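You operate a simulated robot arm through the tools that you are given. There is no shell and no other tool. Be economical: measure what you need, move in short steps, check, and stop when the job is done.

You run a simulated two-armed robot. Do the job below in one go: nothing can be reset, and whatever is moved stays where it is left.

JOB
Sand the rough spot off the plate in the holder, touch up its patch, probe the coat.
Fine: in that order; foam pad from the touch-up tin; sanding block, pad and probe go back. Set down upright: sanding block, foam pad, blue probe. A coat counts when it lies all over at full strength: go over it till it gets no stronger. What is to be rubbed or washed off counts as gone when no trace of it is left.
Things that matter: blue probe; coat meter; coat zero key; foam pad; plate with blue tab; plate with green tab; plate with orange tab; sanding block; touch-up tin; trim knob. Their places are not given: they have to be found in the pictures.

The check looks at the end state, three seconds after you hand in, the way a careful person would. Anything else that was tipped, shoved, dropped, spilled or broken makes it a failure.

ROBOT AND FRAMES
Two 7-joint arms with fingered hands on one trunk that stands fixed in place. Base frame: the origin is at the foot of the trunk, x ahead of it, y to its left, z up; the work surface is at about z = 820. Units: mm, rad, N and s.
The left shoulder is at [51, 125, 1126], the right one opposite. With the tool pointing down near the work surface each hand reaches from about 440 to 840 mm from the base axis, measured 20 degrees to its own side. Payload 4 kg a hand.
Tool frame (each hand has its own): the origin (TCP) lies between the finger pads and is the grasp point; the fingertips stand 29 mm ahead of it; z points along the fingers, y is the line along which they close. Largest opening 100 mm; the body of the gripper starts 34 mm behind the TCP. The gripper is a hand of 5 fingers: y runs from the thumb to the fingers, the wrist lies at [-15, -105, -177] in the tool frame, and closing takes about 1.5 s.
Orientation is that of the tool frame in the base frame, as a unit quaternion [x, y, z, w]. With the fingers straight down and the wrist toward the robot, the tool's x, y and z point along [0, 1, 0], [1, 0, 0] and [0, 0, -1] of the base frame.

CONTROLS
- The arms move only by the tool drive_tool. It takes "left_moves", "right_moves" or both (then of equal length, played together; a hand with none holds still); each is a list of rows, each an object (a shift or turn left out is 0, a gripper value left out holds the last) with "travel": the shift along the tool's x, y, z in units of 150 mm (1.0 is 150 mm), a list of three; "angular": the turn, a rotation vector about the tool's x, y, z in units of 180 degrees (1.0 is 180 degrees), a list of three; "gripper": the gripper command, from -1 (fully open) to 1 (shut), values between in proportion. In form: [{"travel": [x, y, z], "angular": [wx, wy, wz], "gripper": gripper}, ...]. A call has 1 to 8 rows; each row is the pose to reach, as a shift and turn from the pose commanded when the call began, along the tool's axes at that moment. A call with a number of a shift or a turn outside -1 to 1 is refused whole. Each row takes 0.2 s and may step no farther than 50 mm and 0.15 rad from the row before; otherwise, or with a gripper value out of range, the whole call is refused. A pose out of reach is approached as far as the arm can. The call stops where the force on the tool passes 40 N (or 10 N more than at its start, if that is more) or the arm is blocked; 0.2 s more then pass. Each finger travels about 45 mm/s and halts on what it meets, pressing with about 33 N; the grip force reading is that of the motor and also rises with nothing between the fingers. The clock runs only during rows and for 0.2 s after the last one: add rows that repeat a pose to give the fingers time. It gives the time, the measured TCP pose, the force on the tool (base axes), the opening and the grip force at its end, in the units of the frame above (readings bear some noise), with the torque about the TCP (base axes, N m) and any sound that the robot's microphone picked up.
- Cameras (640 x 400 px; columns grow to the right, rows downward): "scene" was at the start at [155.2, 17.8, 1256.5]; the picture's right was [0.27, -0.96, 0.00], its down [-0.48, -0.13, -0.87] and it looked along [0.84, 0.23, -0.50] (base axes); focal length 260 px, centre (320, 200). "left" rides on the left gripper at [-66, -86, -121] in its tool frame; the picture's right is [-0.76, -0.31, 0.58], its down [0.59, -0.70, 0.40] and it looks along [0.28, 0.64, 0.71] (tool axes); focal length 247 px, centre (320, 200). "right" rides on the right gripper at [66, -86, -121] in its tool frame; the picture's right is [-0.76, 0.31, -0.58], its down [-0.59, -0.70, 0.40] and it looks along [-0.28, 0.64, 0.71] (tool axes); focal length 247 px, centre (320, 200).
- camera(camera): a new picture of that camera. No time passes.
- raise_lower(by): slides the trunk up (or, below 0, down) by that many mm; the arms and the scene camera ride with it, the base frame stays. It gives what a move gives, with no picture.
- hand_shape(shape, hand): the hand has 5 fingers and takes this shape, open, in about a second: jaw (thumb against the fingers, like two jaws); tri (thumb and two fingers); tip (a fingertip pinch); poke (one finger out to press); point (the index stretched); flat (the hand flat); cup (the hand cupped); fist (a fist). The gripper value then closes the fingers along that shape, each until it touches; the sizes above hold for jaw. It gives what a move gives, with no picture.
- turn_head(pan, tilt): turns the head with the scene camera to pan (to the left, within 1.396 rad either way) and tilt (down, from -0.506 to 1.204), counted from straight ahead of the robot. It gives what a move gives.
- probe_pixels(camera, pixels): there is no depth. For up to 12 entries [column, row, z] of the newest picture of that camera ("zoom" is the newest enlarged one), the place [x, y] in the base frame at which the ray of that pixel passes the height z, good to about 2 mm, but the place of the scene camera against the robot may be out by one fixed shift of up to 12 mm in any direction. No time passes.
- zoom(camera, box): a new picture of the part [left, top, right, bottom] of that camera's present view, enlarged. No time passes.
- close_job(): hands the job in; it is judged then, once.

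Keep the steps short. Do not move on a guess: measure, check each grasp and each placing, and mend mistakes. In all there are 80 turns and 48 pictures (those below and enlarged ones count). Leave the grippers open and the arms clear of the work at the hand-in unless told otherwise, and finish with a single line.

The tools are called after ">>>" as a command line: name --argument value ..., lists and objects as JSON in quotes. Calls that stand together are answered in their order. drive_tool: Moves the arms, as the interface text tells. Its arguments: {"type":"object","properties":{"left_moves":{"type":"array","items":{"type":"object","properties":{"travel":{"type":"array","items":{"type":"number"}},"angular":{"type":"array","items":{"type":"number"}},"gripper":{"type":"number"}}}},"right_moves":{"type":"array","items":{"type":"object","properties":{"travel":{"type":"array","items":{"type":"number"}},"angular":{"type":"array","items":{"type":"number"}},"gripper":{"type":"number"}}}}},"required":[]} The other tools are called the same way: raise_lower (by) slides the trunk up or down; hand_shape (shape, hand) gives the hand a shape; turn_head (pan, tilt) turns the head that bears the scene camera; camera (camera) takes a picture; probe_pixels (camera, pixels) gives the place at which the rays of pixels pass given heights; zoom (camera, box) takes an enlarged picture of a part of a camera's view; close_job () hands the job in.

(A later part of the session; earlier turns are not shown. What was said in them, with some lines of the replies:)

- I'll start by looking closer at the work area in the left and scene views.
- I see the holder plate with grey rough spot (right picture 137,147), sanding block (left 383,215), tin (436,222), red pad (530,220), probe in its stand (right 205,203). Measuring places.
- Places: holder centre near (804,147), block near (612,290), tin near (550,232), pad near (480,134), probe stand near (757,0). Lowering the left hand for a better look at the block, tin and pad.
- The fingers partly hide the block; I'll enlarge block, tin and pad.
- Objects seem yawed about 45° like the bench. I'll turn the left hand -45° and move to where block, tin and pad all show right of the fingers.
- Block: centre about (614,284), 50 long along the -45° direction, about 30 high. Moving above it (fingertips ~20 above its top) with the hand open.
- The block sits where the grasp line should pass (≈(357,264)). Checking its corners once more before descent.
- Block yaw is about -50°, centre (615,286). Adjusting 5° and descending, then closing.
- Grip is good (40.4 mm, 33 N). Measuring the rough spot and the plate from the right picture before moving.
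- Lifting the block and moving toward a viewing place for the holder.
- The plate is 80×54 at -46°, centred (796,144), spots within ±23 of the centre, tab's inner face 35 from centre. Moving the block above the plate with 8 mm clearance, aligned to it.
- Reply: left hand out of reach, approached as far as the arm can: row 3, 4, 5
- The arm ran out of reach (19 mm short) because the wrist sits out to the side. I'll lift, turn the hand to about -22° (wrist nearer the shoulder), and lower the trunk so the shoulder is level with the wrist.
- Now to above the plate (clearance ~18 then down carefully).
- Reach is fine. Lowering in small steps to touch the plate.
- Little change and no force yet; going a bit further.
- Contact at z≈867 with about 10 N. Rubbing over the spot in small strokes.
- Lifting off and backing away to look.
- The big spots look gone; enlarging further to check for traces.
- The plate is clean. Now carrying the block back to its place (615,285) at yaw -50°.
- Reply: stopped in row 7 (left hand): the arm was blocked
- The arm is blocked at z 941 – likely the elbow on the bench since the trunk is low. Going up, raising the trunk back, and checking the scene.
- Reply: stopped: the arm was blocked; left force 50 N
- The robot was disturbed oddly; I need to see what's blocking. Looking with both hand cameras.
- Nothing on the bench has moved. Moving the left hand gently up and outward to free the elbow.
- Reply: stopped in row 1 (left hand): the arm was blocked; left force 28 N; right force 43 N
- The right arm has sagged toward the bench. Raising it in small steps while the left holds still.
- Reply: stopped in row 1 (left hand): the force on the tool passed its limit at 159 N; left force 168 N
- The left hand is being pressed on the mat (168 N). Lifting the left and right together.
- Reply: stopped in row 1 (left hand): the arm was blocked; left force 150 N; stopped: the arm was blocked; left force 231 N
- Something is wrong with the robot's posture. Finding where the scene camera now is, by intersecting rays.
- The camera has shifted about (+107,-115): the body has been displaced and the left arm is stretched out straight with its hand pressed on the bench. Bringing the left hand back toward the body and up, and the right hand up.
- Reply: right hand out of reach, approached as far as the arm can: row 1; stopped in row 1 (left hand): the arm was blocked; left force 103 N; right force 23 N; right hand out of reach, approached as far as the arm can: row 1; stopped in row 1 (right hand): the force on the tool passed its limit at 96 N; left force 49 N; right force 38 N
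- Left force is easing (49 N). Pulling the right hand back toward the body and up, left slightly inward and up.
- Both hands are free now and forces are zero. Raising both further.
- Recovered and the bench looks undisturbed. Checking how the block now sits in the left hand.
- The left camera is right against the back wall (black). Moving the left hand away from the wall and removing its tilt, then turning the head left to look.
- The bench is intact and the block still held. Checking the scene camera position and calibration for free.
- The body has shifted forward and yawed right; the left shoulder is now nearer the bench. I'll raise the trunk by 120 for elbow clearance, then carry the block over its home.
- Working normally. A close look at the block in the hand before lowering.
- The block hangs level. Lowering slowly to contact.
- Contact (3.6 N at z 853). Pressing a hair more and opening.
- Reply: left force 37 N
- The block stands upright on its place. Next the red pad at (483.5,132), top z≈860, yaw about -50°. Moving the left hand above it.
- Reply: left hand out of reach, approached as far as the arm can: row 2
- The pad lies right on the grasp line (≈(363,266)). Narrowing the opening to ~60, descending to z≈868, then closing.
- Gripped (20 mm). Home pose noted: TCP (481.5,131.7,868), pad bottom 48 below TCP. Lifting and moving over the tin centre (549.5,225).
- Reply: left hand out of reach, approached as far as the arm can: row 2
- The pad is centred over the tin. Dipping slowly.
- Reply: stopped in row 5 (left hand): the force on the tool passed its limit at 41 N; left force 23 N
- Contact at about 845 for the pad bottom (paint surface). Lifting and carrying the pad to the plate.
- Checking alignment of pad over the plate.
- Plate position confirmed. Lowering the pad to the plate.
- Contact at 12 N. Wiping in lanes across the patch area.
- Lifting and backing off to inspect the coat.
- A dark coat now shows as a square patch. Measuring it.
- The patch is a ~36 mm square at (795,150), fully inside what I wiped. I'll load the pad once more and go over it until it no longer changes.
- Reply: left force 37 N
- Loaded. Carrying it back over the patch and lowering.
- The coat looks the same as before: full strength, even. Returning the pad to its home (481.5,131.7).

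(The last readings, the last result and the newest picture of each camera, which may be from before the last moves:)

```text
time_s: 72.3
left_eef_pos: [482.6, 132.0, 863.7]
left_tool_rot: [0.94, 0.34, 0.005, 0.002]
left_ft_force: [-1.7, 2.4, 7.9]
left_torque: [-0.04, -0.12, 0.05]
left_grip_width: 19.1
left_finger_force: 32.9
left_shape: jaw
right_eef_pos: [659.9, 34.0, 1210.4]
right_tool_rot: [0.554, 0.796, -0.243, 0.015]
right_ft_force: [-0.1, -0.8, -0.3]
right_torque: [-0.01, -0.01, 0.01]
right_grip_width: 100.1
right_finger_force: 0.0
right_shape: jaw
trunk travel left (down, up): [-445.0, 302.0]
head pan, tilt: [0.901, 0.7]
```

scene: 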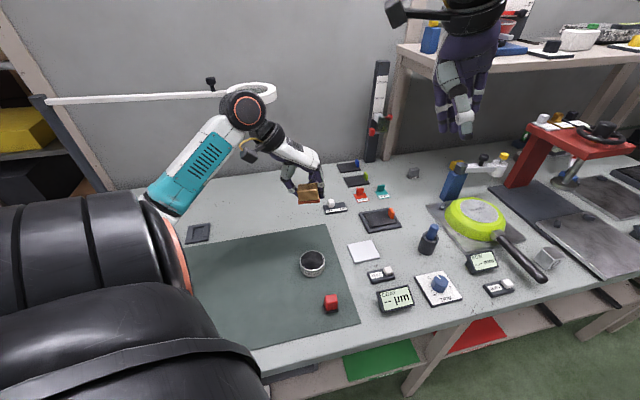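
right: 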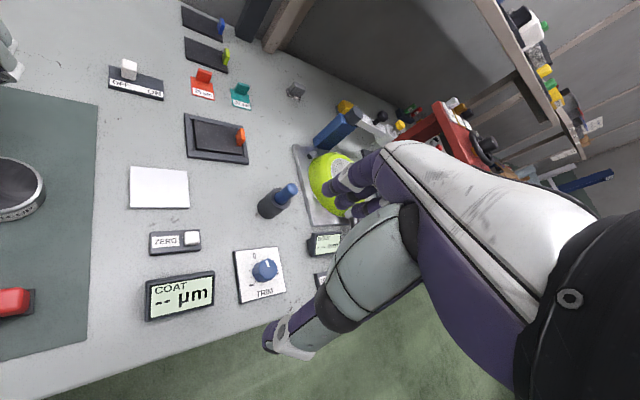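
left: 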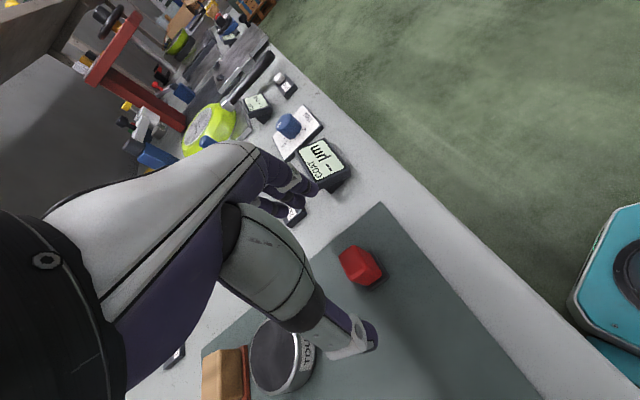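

Contact at 8 N. Opening, rising, and measuring the probe stand and nearby pan from the latest scene view (camera unchanged).

>>> drive_tool --left_moves '[{"gripper": 0.3}, {"gripper": 0.1}, {"gripper": -0.1}, {"gripper": -0.2}, {"gripper": -0.2}, {"travel": [0, 0, -0.15], "gripper": -0.2}, {"travel": [0, 0, -0.3], "gripper": -0.2}, {"travel": [0.1, 0, -0.4], "gripper": -0.2}]'

>>> probe_pixels --camera "scene" --pixels '[[428, 252, 820], [434, 227, 905], [434, 227, 895], [429, 238, 865], [446, 215, 860], [465, 226, 840], [427, 207, 822], [331, 307, 820], [331, 296, 860]]'

>>> camera --camera "scene"

```text
time_s: 74.1
left_eef_pos: [493.3, 142.0, 924.1]
left_tool_rot: [0.94, 0.34, 0.004, 0.002]
left_ft_force: [-0.4, 0.1, 0.2]
left_torque: [0.02, 0.01, -0.01]
left_grip_width: 60.0
left_finger_force: 0.0
left_shape: jaw
right_eef_pos: [659.9, 34.4, 1209.3]
right_tool_rot: [0.554, 0.797, -0.241, 0.016]
right_ft_force: [0.4, -0.7, -0.2]
right_torque: [-0.06, 0.03, 0.0]
right_grip_width: 100.1
right_finger_force: 0.1
right_shape: jaw
trunk travel left (down, up): [-445.0, 302.0]
head pan, tilt: [0.901, 0.7]
```

```text
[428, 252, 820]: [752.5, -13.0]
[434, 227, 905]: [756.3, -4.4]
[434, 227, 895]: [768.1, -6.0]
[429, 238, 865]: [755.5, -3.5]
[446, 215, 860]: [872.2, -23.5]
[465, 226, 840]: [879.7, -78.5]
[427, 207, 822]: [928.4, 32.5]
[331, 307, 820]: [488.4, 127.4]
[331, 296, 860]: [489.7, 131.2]
```

```text
2 pictures are left
```

scene: 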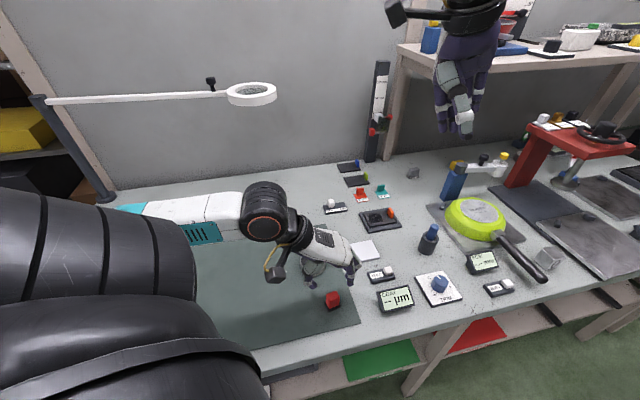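

Pad stands upright. Moving above the probe (756,0), top ≈905.

>>> drive_tool --left_moves '[{"travel": [0, 0, -0.15]}, {"travel": [0.09, 0.23, -0.24]}, {"travel": [0.18, 0.46, -0.24]}, {"travel": [0.27, 0.69, -0.24]}, {"travel": [0.3665, 0.926, -0.24]}]'

>>> drive_tool --left_moves '[{"travel": [0.09, 0.23, 0]}, {"travel": [0.18, 0.46, 0]}, {"travel": [0.27, 0.69, 0]}, {"travel": [0.3665, 0.926, 0]}]'

>>> camera --camera "left"

```text
time_s: 75.3
left_eef_pos: [622.9, 69.4, 960.2]
left_tool_rot: [0.94, 0.34, 0.005, 0.002]
left_ft_force: [0.4, -0.2, -0.6]
left_torque: [-0.01, 0.04, -0.01]
left_grip_width: 59.8
left_finger_force: 0.1
left_shape: jaw
right_eef_pos: [660.3, 32.1, 1210.2]
right_tool_rot: [0.553, 0.797, -0.243, 0.016]
right_ft_force: [0.3, 0.6, 0.3]
right_torque: [0.02, 0.02, -0.02]
right_grip_width: 99.9
right_finger_force: 0.0
right_shape: jaw
trunk travel left (down, up): [-445.0, 302.0]
head pan, tilt: [0.901, 0.7]
```

```text
time_s: 76.3
left_eef_pos: [753.8, -3.8, 959.0]
left_tool_rot: [0.94, 0.341, 0.005, 0.001]
left_ft_force: [-0.2, -0.1, -1.0]
left_torque: [-0.03, 0.04, 0.01]
left_grip_width: 59.6
left_finger_force: 0.1
left_shape: jaw
right_eef_pos: [659.6, 33.7, 1210.4]
right_tool_rot: [0.554, 0.796, -0.243, 0.016]
right_ft_force: [0.8, 0.0, 0.5]
right_torque: [0.03, 0.02, 0.02]
right_grip_width: 100.1
right_finger_force: 0.1
right_shape: jaw
trunk travel left (down, up): [-445.0, 302.0]
head pan, tilt: [0.901, 0.7]
```

```text
1 pictures are left
```

left: 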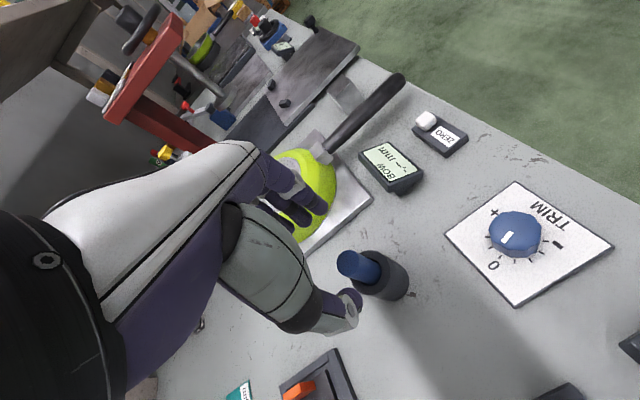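

The probe top (350,262) is exactly on the grasp line. Descending to z≈898 and closing.

>>> drive_tool --left_moves '[{"travel": [0, 0, 0.15]}, {"travel": [0, 0, 0.3]}, {"travel": [0, 0, 0.4]}, {"travel": [0, 0, 0.4]}]'

>>> drive_tool --left_moves '[{"gripper": 1}, {"gripper": 1}, {"gripper": 1}, {"gripper": 1}, {"gripper": 1}, {"gripper": 1}, {"gripper": 1}]'

```text
time_s: 77.3
left_eef_pos: [755.5, -0.3, 902.3]
left_tool_rot: [0.94, 0.34, 0.005, 0.002]
left_ft_force: [0.3, 0.2, 0.0]
left_torque: [-0.02, -0.04, 0.01]
left_grip_width: 59.4
left_finger_force: 0.2
left_shape: jaw
right_eef_pos: [660.3, 33.2, 1209.7]
right_tool_rot: [0.555, 0.796, -0.243, 0.015]
right_ft_force: [0.4, 1.0, -0.5]
right_torque: [0.02, 0.03, -0.05]
right_grip_width: 99.6
right_finger_force: 0.0
right_shape: jaw
trunk travel left (down, up): [-445.0, 302.0]
head pan, tilt: [0.901, 0.7]
```

```text
time_s: 78.9
left_eef_pos: [756.0, -1.7, 902.2]
left_tool_rot: [0.94, 0.341, 0.004, 0.002]
left_ft_force: [-2.3, 2.8, 0.2]
left_torque: [0.09, 0.1, 0.03]
left_grip_width: 12.4
left_finger_force: 33.5
left_shape: jaw
right_eef_pos: [659.3, 33.4, 1210.4]
right_tool_rot: [0.554, 0.796, -0.241, 0.016]
right_ft_force: [0.2, 0.2, 1.6]
right_torque: [0.0, -0.03, 0.01]
right_grip_width: 99.8
right_finger_force: 0.1
right_shape: jaw
trunk travel left (down, up): [-445.0, 302.0]
head pan, tilt: [0.901, 0.7]
```

Probe gripped; home TCP (755.8,-1,902). Lifting straight out, then over the patch centre (795,150).

>>> drive_tool --left_moves '[{"travel": [0, 0, -0.25]}, {"travel": [0, 0, -0.55]}, {"travel": [0.21, -0.15, -0.55]}, {"travel": [0.42, -0.3, -0.55]}, {"travel": [0.63, -0.45, -0.55]}, {"travel": [0.847, -0.604, -0.55]}, {"travel": [0.847, -0.604, -0.3]}, {"travel": [0.847, -0.604, -0.15]}]'

>>> drive_tool --left_moves '[{"travel": [0, 0, 0.03]}, {"travel": [0, 0, 0.06]}, {"travel": [0, 0, 0.09]}, {"travel": [0, 0, 0.11]}, {"travel": [0, 0, 0.12]}]'

```text
time_s: 80.7
left_eef_pos: [797.4, 151.3, 924.9]
left_tool_rot: [0.94, 0.34, 0.005, 0.003]
left_ft_force: [-0.3, -0.4, -0.6]
left_torque: [0.0, -0.01, 0.02]
left_grip_width: 12.1
left_finger_force: 33.0
left_shape: jaw
right_eef_pos: [661.8, 34.5, 1209.4]
right_tool_rot: [0.554, 0.796, -0.242, 0.016]
right_ft_force: [0.1, 0.0, 1.1]
right_torque: [-0.01, 0.01, 0.0]
right_grip_width: 99.9
right_finger_force: 0.0
right_shape: jaw
trunk travel left (down, up): [-445.0, 302.0]
head pan, tilt: [0.901, 0.7]
```

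```text
time_s: 81.9
left_eef_pos: [796.3, 150.1, 907.7]
left_tool_rot: [0.94, 0.341, 0.006, 0.002]
left_ft_force: [-0.1, 0.8, 0.0]
left_torque: [0.06, -0.03, -0.02]
left_grip_width: 12.2
left_finger_force: 32.9
left_shape: jaw
right_eef_pos: [659.8, 33.3, 1209.8]
right_tool_rot: [0.554, 0.796, -0.243, 0.016]
right_ft_force: [-1.2, 0.1, 0.0]
right_torque: [0.05, 0.0, 0.03]
right_grip_width: 100.2
right_finger_force: 0.1
right_shape: jaw
trunk travel left (down, up): [-445.0, 302.0]
head pan, tilt: [0.901, 0.7]
```

Still free; lowering further in small steps.

>>> drive_tool --left_moves '[{"travel": [0, 0, 0.015]}, {"travel": [0, 0, 0.03]}, {"travel": [0, 0, 0.045]}, {"travel": [0, 0, 0.055]}, {"travel": [0, 0, 0.055]}]'

```text
time_s: 83.1
left_eef_pos: [795.8, 149.1, 903.5]
left_tool_rot: [0.94, 0.341, 0.01, 0.006]
left_ft_force: [0.3, 0.1, 34.7]
left_torque: [0.03, -0.16, 0.01]
left_grip_width: 14.4
left_finger_force: 33.0
left_shape: jaw
right_eef_pos: [657.3, 32.4, 1212.2]
right_tool_rot: [0.554, 0.796, -0.242, 0.017]
right_ft_force: [-0.1, -0.6, 0.3]
right_torque: [-0.05, 0.01, -0.04]
right_grip_width: 100.0
right_finger_force: 0.1
right_shape: jaw
trunk travel left (down, up): [-445.0, 302.0]
head pan, tilt: [0.901, 0.7]
```

Firm contact (35 N). Easing a little, holding for a second, and reading the meter.

>>> drive_tool --left_moves '[{"travel": [0, 0, -0.01]}, {"travel": [0, 0, -0.015]}, {"travel": [0, 0, -0.015]}, {"travel": [0, 0, -0.015]}, {"travel": [0, 0, -0.015]}, {"travel": [0, 0, -0.015]}, {"travel": [0, 0, -0.015]}, {"travel": [0, 0, -0.015]}]'

>>> zoom --camera "scene" --box '[330, 170, 450, 320]'

```text
time_s: 84.9
left_eef_pos: [795.4, 150.7, 905.9]
left_tool_rot: [0.94, 0.341, 0.008, 0.004]
left_ft_force: [3.0, -1.1, 28.9]
left_torque: [-0.03, -0.19, 0.03]
left_grip_width: 14.6
left_finger_force: 32.7
left_shape: jaw
right_eef_pos: [657.5, 32.9, 1211.6]
right_tool_rot: [0.554, 0.796, -0.242, 0.016]
right_ft_force: [0.3, -1.0, 0.6]
right_torque: [-0.03, 0.02, 0.01]
right_grip_width: 99.8
right_finger_force: 0.1
right_shape: jaw
trunk travel left (down, up): [-445.0, 302.0]
head pan, tilt: [0.901, 0.7]
```

```text
2.67 times, centred on (390, 245) of scene
```

zoom: 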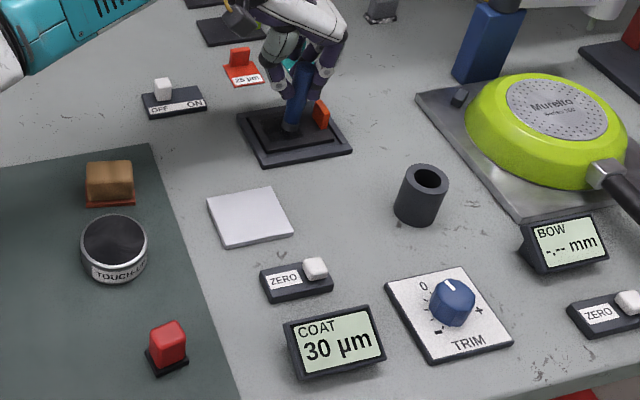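

The meter reads 30 µm with the probe upright on the patch. Lifting the probe and carrying it back over its stand.

>>> drive_tool --left_moves '[{"travel": [0, 0, -0.25]}, {"travel": [0, 0, -0.55]}, {"travel": [-0.21, 0.15, -0.55]}, {"travel": [-0.42, 0.3, -0.55]}, {"travel": [-0.63, 0.45, -0.55]}, {"travel": [-0.847, 0.604, -0.55]}, {"travel": [-0.847, 0.604, -0.4]}, {"travel": [-0.847, 0.604, -0.4]}]'

>>> drive_tool --left_moves '[{"travel": [0, 0, 0.05]}, {"travel": [0, 0, 0.09]}, {"travel": [0, 0, 0.12]}, {"travel": [0, 0, 0.15]}, {"travel": [0, 0, 0.18]}]'

```text
time_s: 86.7
left_eef_pos: [757.0, -2.8, 962.3]
left_tool_rot: [0.94, 0.34, 0.005, 0.002]
left_ft_force: [0.0, -0.7, -1.1]
left_torque: [0.01, 0.0, 0.01]
left_grip_width: 13.4
left_finger_force: 32.9
left_shape: jaw
right_eef_pos: [659.8, 33.6, 1210.3]
right_tool_rot: [0.555, 0.796, -0.242, 0.015]
right_ft_force: [-0.5, 0.0, 0.2]
right_torque: [0.04, 0.0, 0.01]
right_grip_width: 99.8
right_finger_force: 0.0
right_shape: jaw
trunk travel left (down, up): [-445.0, 302.0]
head pan, tilt: [0.901, 0.7]
```

```text
time_s: 87.9
left_eef_pos: [756.5, -1.7, 932.3]
left_tool_rot: [0.94, 0.34, 0.005, 0.003]
left_ft_force: [0.0, -0.5, -0.5]
left_torque: [0.02, 0.0, -0.01]
left_grip_width: 13.5
left_finger_force: 33.2
left_shape: jaw
right_eef_pos: [660.0, 33.1, 1209.6]
right_tool_rot: [0.555, 0.796, -0.242, 0.016]
right_ft_force: [-0.4, -0.2, -0.1]
right_torque: [0.01, 0.0, 0.02]
right_grip_width: 100.0
right_finger_force: 0.0
right_shape: jaw
trunk travel left (down, up): [-445.0, 302.0]
head pan, tilt: [0.901, 0.7]
```

No force with the tip below the rim: it is in the cup. Lowering on.

>>> drive_tool --left_moves '[{"travel": [0, 0, 0.05]}, {"travel": [0, 0, 0.1]}, {"travel": [0, 0, 0.14]}, {"travel": [0, 0, 0.165]}, {"travel": [0, 0, 0.18]}, {"travel": [0, 0, 0.19]}, {"travel": [0, 0, 0.2]}]'

```text
time_s: 89.5
left_eef_pos: [755.2, 0.5, 904.2]
left_tool_rot: [0.94, 0.34, 0.006, 0.002]
left_ft_force: [-6.4, 6.5, 1.0]
left_torque: [0.13, 0.16, 0.0]
left_grip_width: 13.4
left_finger_force: 33.0
left_shape: jaw
right_eef_pos: [659.6, 35.3, 1210.9]
right_tool_rot: [0.554, 0.796, -0.243, 0.016]
right_ft_force: [0.1, -0.2, -0.4]
right_torque: [0.0, 0.0, 0.01]
right_grip_width: 99.9
right_finger_force: 0.1
right_shape: jaw
trunk travel left (down, up): [-445.0, 302.0]
head pan, tilt: [0.901, 0.7]
```

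Slight sideways rubbing (9 N); shifting 2 mm to relieve it and going down to the bottom.

>>> drive_tool --left_moves '[{"travel": [0, -0.012, 0]}, {"travel": [0, -0.013, 0.01]}, {"travel": [0, -0.013, 0.018]}, {"travel": [0, -0.013, 0.018]}]'

```text
time_s: 90.5
left_eef_pos: [755.5, 0.2, 901.5]
left_tool_rot: [0.94, 0.341, 0.004, 0.003]
left_ft_force: [-0.1, -0.3, -1.3]
left_torque: [0.01, 0.02, -0.01]
left_grip_width: 13.3
left_finger_force: 32.7
left_shape: jaw
right_eef_pos: [659.7, 33.5, 1210.5]
right_tool_rot: [0.554, 0.796, -0.243, 0.016]
right_ft_force: [-0.4, 0.2, 0.1]
right_torque: [0.0, 0.01, 0.01]
right_grip_width: 100.1
right_finger_force: 0.1
right_shape: jaw
trunk travel left (down, up): [-445.0, 302.0]
head pan, tilt: [0.901, 0.7]
```

Side force gone. Lowering 2 mm more, opening slowly, rising clear and backing away, hands fully open.

>>> drive_tool --left_moves '[{"travel": [0, 0, 0.015]}, {"travel": [0, 0, 0.015], "gripper": 0.4}, {"travel": [0, 0, 0.015], "gripper": 0.2}, {"travel": [0, 0, 0.015], "gripper": 0.0}, {"travel": [0, 0, 0.015], "gripper": -0.2}, {"travel": [0, 0, 0.015], "gripper": -0.2}, {"travel": [0, 0, 0.015], "gripper": -0.2}]'

>>> drive_tool --left_moves '[{"travel": [0, 0, -0.15]}, {"travel": [0, 0, -0.35]}, {"travel": [0, 0, -0.6]}, {"travel": [0, -0.2, -0.85]}, {"travel": [0, -0.45, -0.95], "gripper": -1}, {"travel": [0, -0.65, -0.95], "gripper": -1}, {"travel": [0, -0.65, -0.95], "gripper": -1}, {"travel": [0, -0.65, -0.95], "gripper": -1}]'

>>> probe_pixels --camera "scene" --pixels '[[428, 252, 820]]'

```text
time_s: 92.1
left_eef_pos: [755.6, 0.6, 899.0]
left_tool_rot: [0.94, 0.34, 0.004, 0.002]
left_ft_force: [-0.2, 0.2, -0.8]
left_torque: [0.01, 0.01, -0.01]
left_grip_width: 59.6
left_finger_force: 0.0
left_shape: jaw
right_eef_pos: [660.9, 33.8, 1210.0]
right_tool_rot: [0.554, 0.797, -0.242, 0.016]
right_ft_force: [-0.3, 0.3, 1.4]
right_torque: [0.01, -0.02, 0.02]
right_grip_width: 99.9
right_finger_force: 0.1
right_shape: jaw
trunk travel left (down, up): [-445.0, 302.0]
head pan, tilt: [0.901, 0.7]
```

```text
time_s: 93.9
left_eef_pos: [689.6, 77.9, 1040.8]
left_tool_rot: [0.94, 0.341, 0.005, 0.003]
left_ft_force: [-0.1, 0.7, -0.3]
left_torque: [-0.01, -0.01, 0.0]
left_grip_width: 99.6
left_finger_force: 0.1
left_shape: jaw
right_eef_pos: [660.6, 33.9, 1210.2]
right_tool_rot: [0.555, 0.796, -0.242, 0.016]
right_ft_force: [-0.7, -0.2, -0.4]
right_torque: [0.02, -0.01, 0.04]
right_grip_width: 99.8
right_finger_force: 0.1
right_shape: jaw
trunk travel left (down, up): [-445.0, 302.0]
head pan, tilt: [0.901, 0.7]
```

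```text
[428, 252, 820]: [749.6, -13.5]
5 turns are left
```

Both hands are open and clear, no forces, and the probe was released inside its stand. No pictures are left, so I'm handing in.

>>> close_job

```text
The job is handed in.
```

Handed in: I sanded the plate clean, touched up the patch until it got no darker, and probed the coat at 30 µm without zeroing the meter first; block and pad are back upright, the probe is back in its stand but unseen since release (no pictures left), and midway the left arm jammed, shifting the robot's body and pressing the block on the bench at over 200 N, with no other bench item seen moved.
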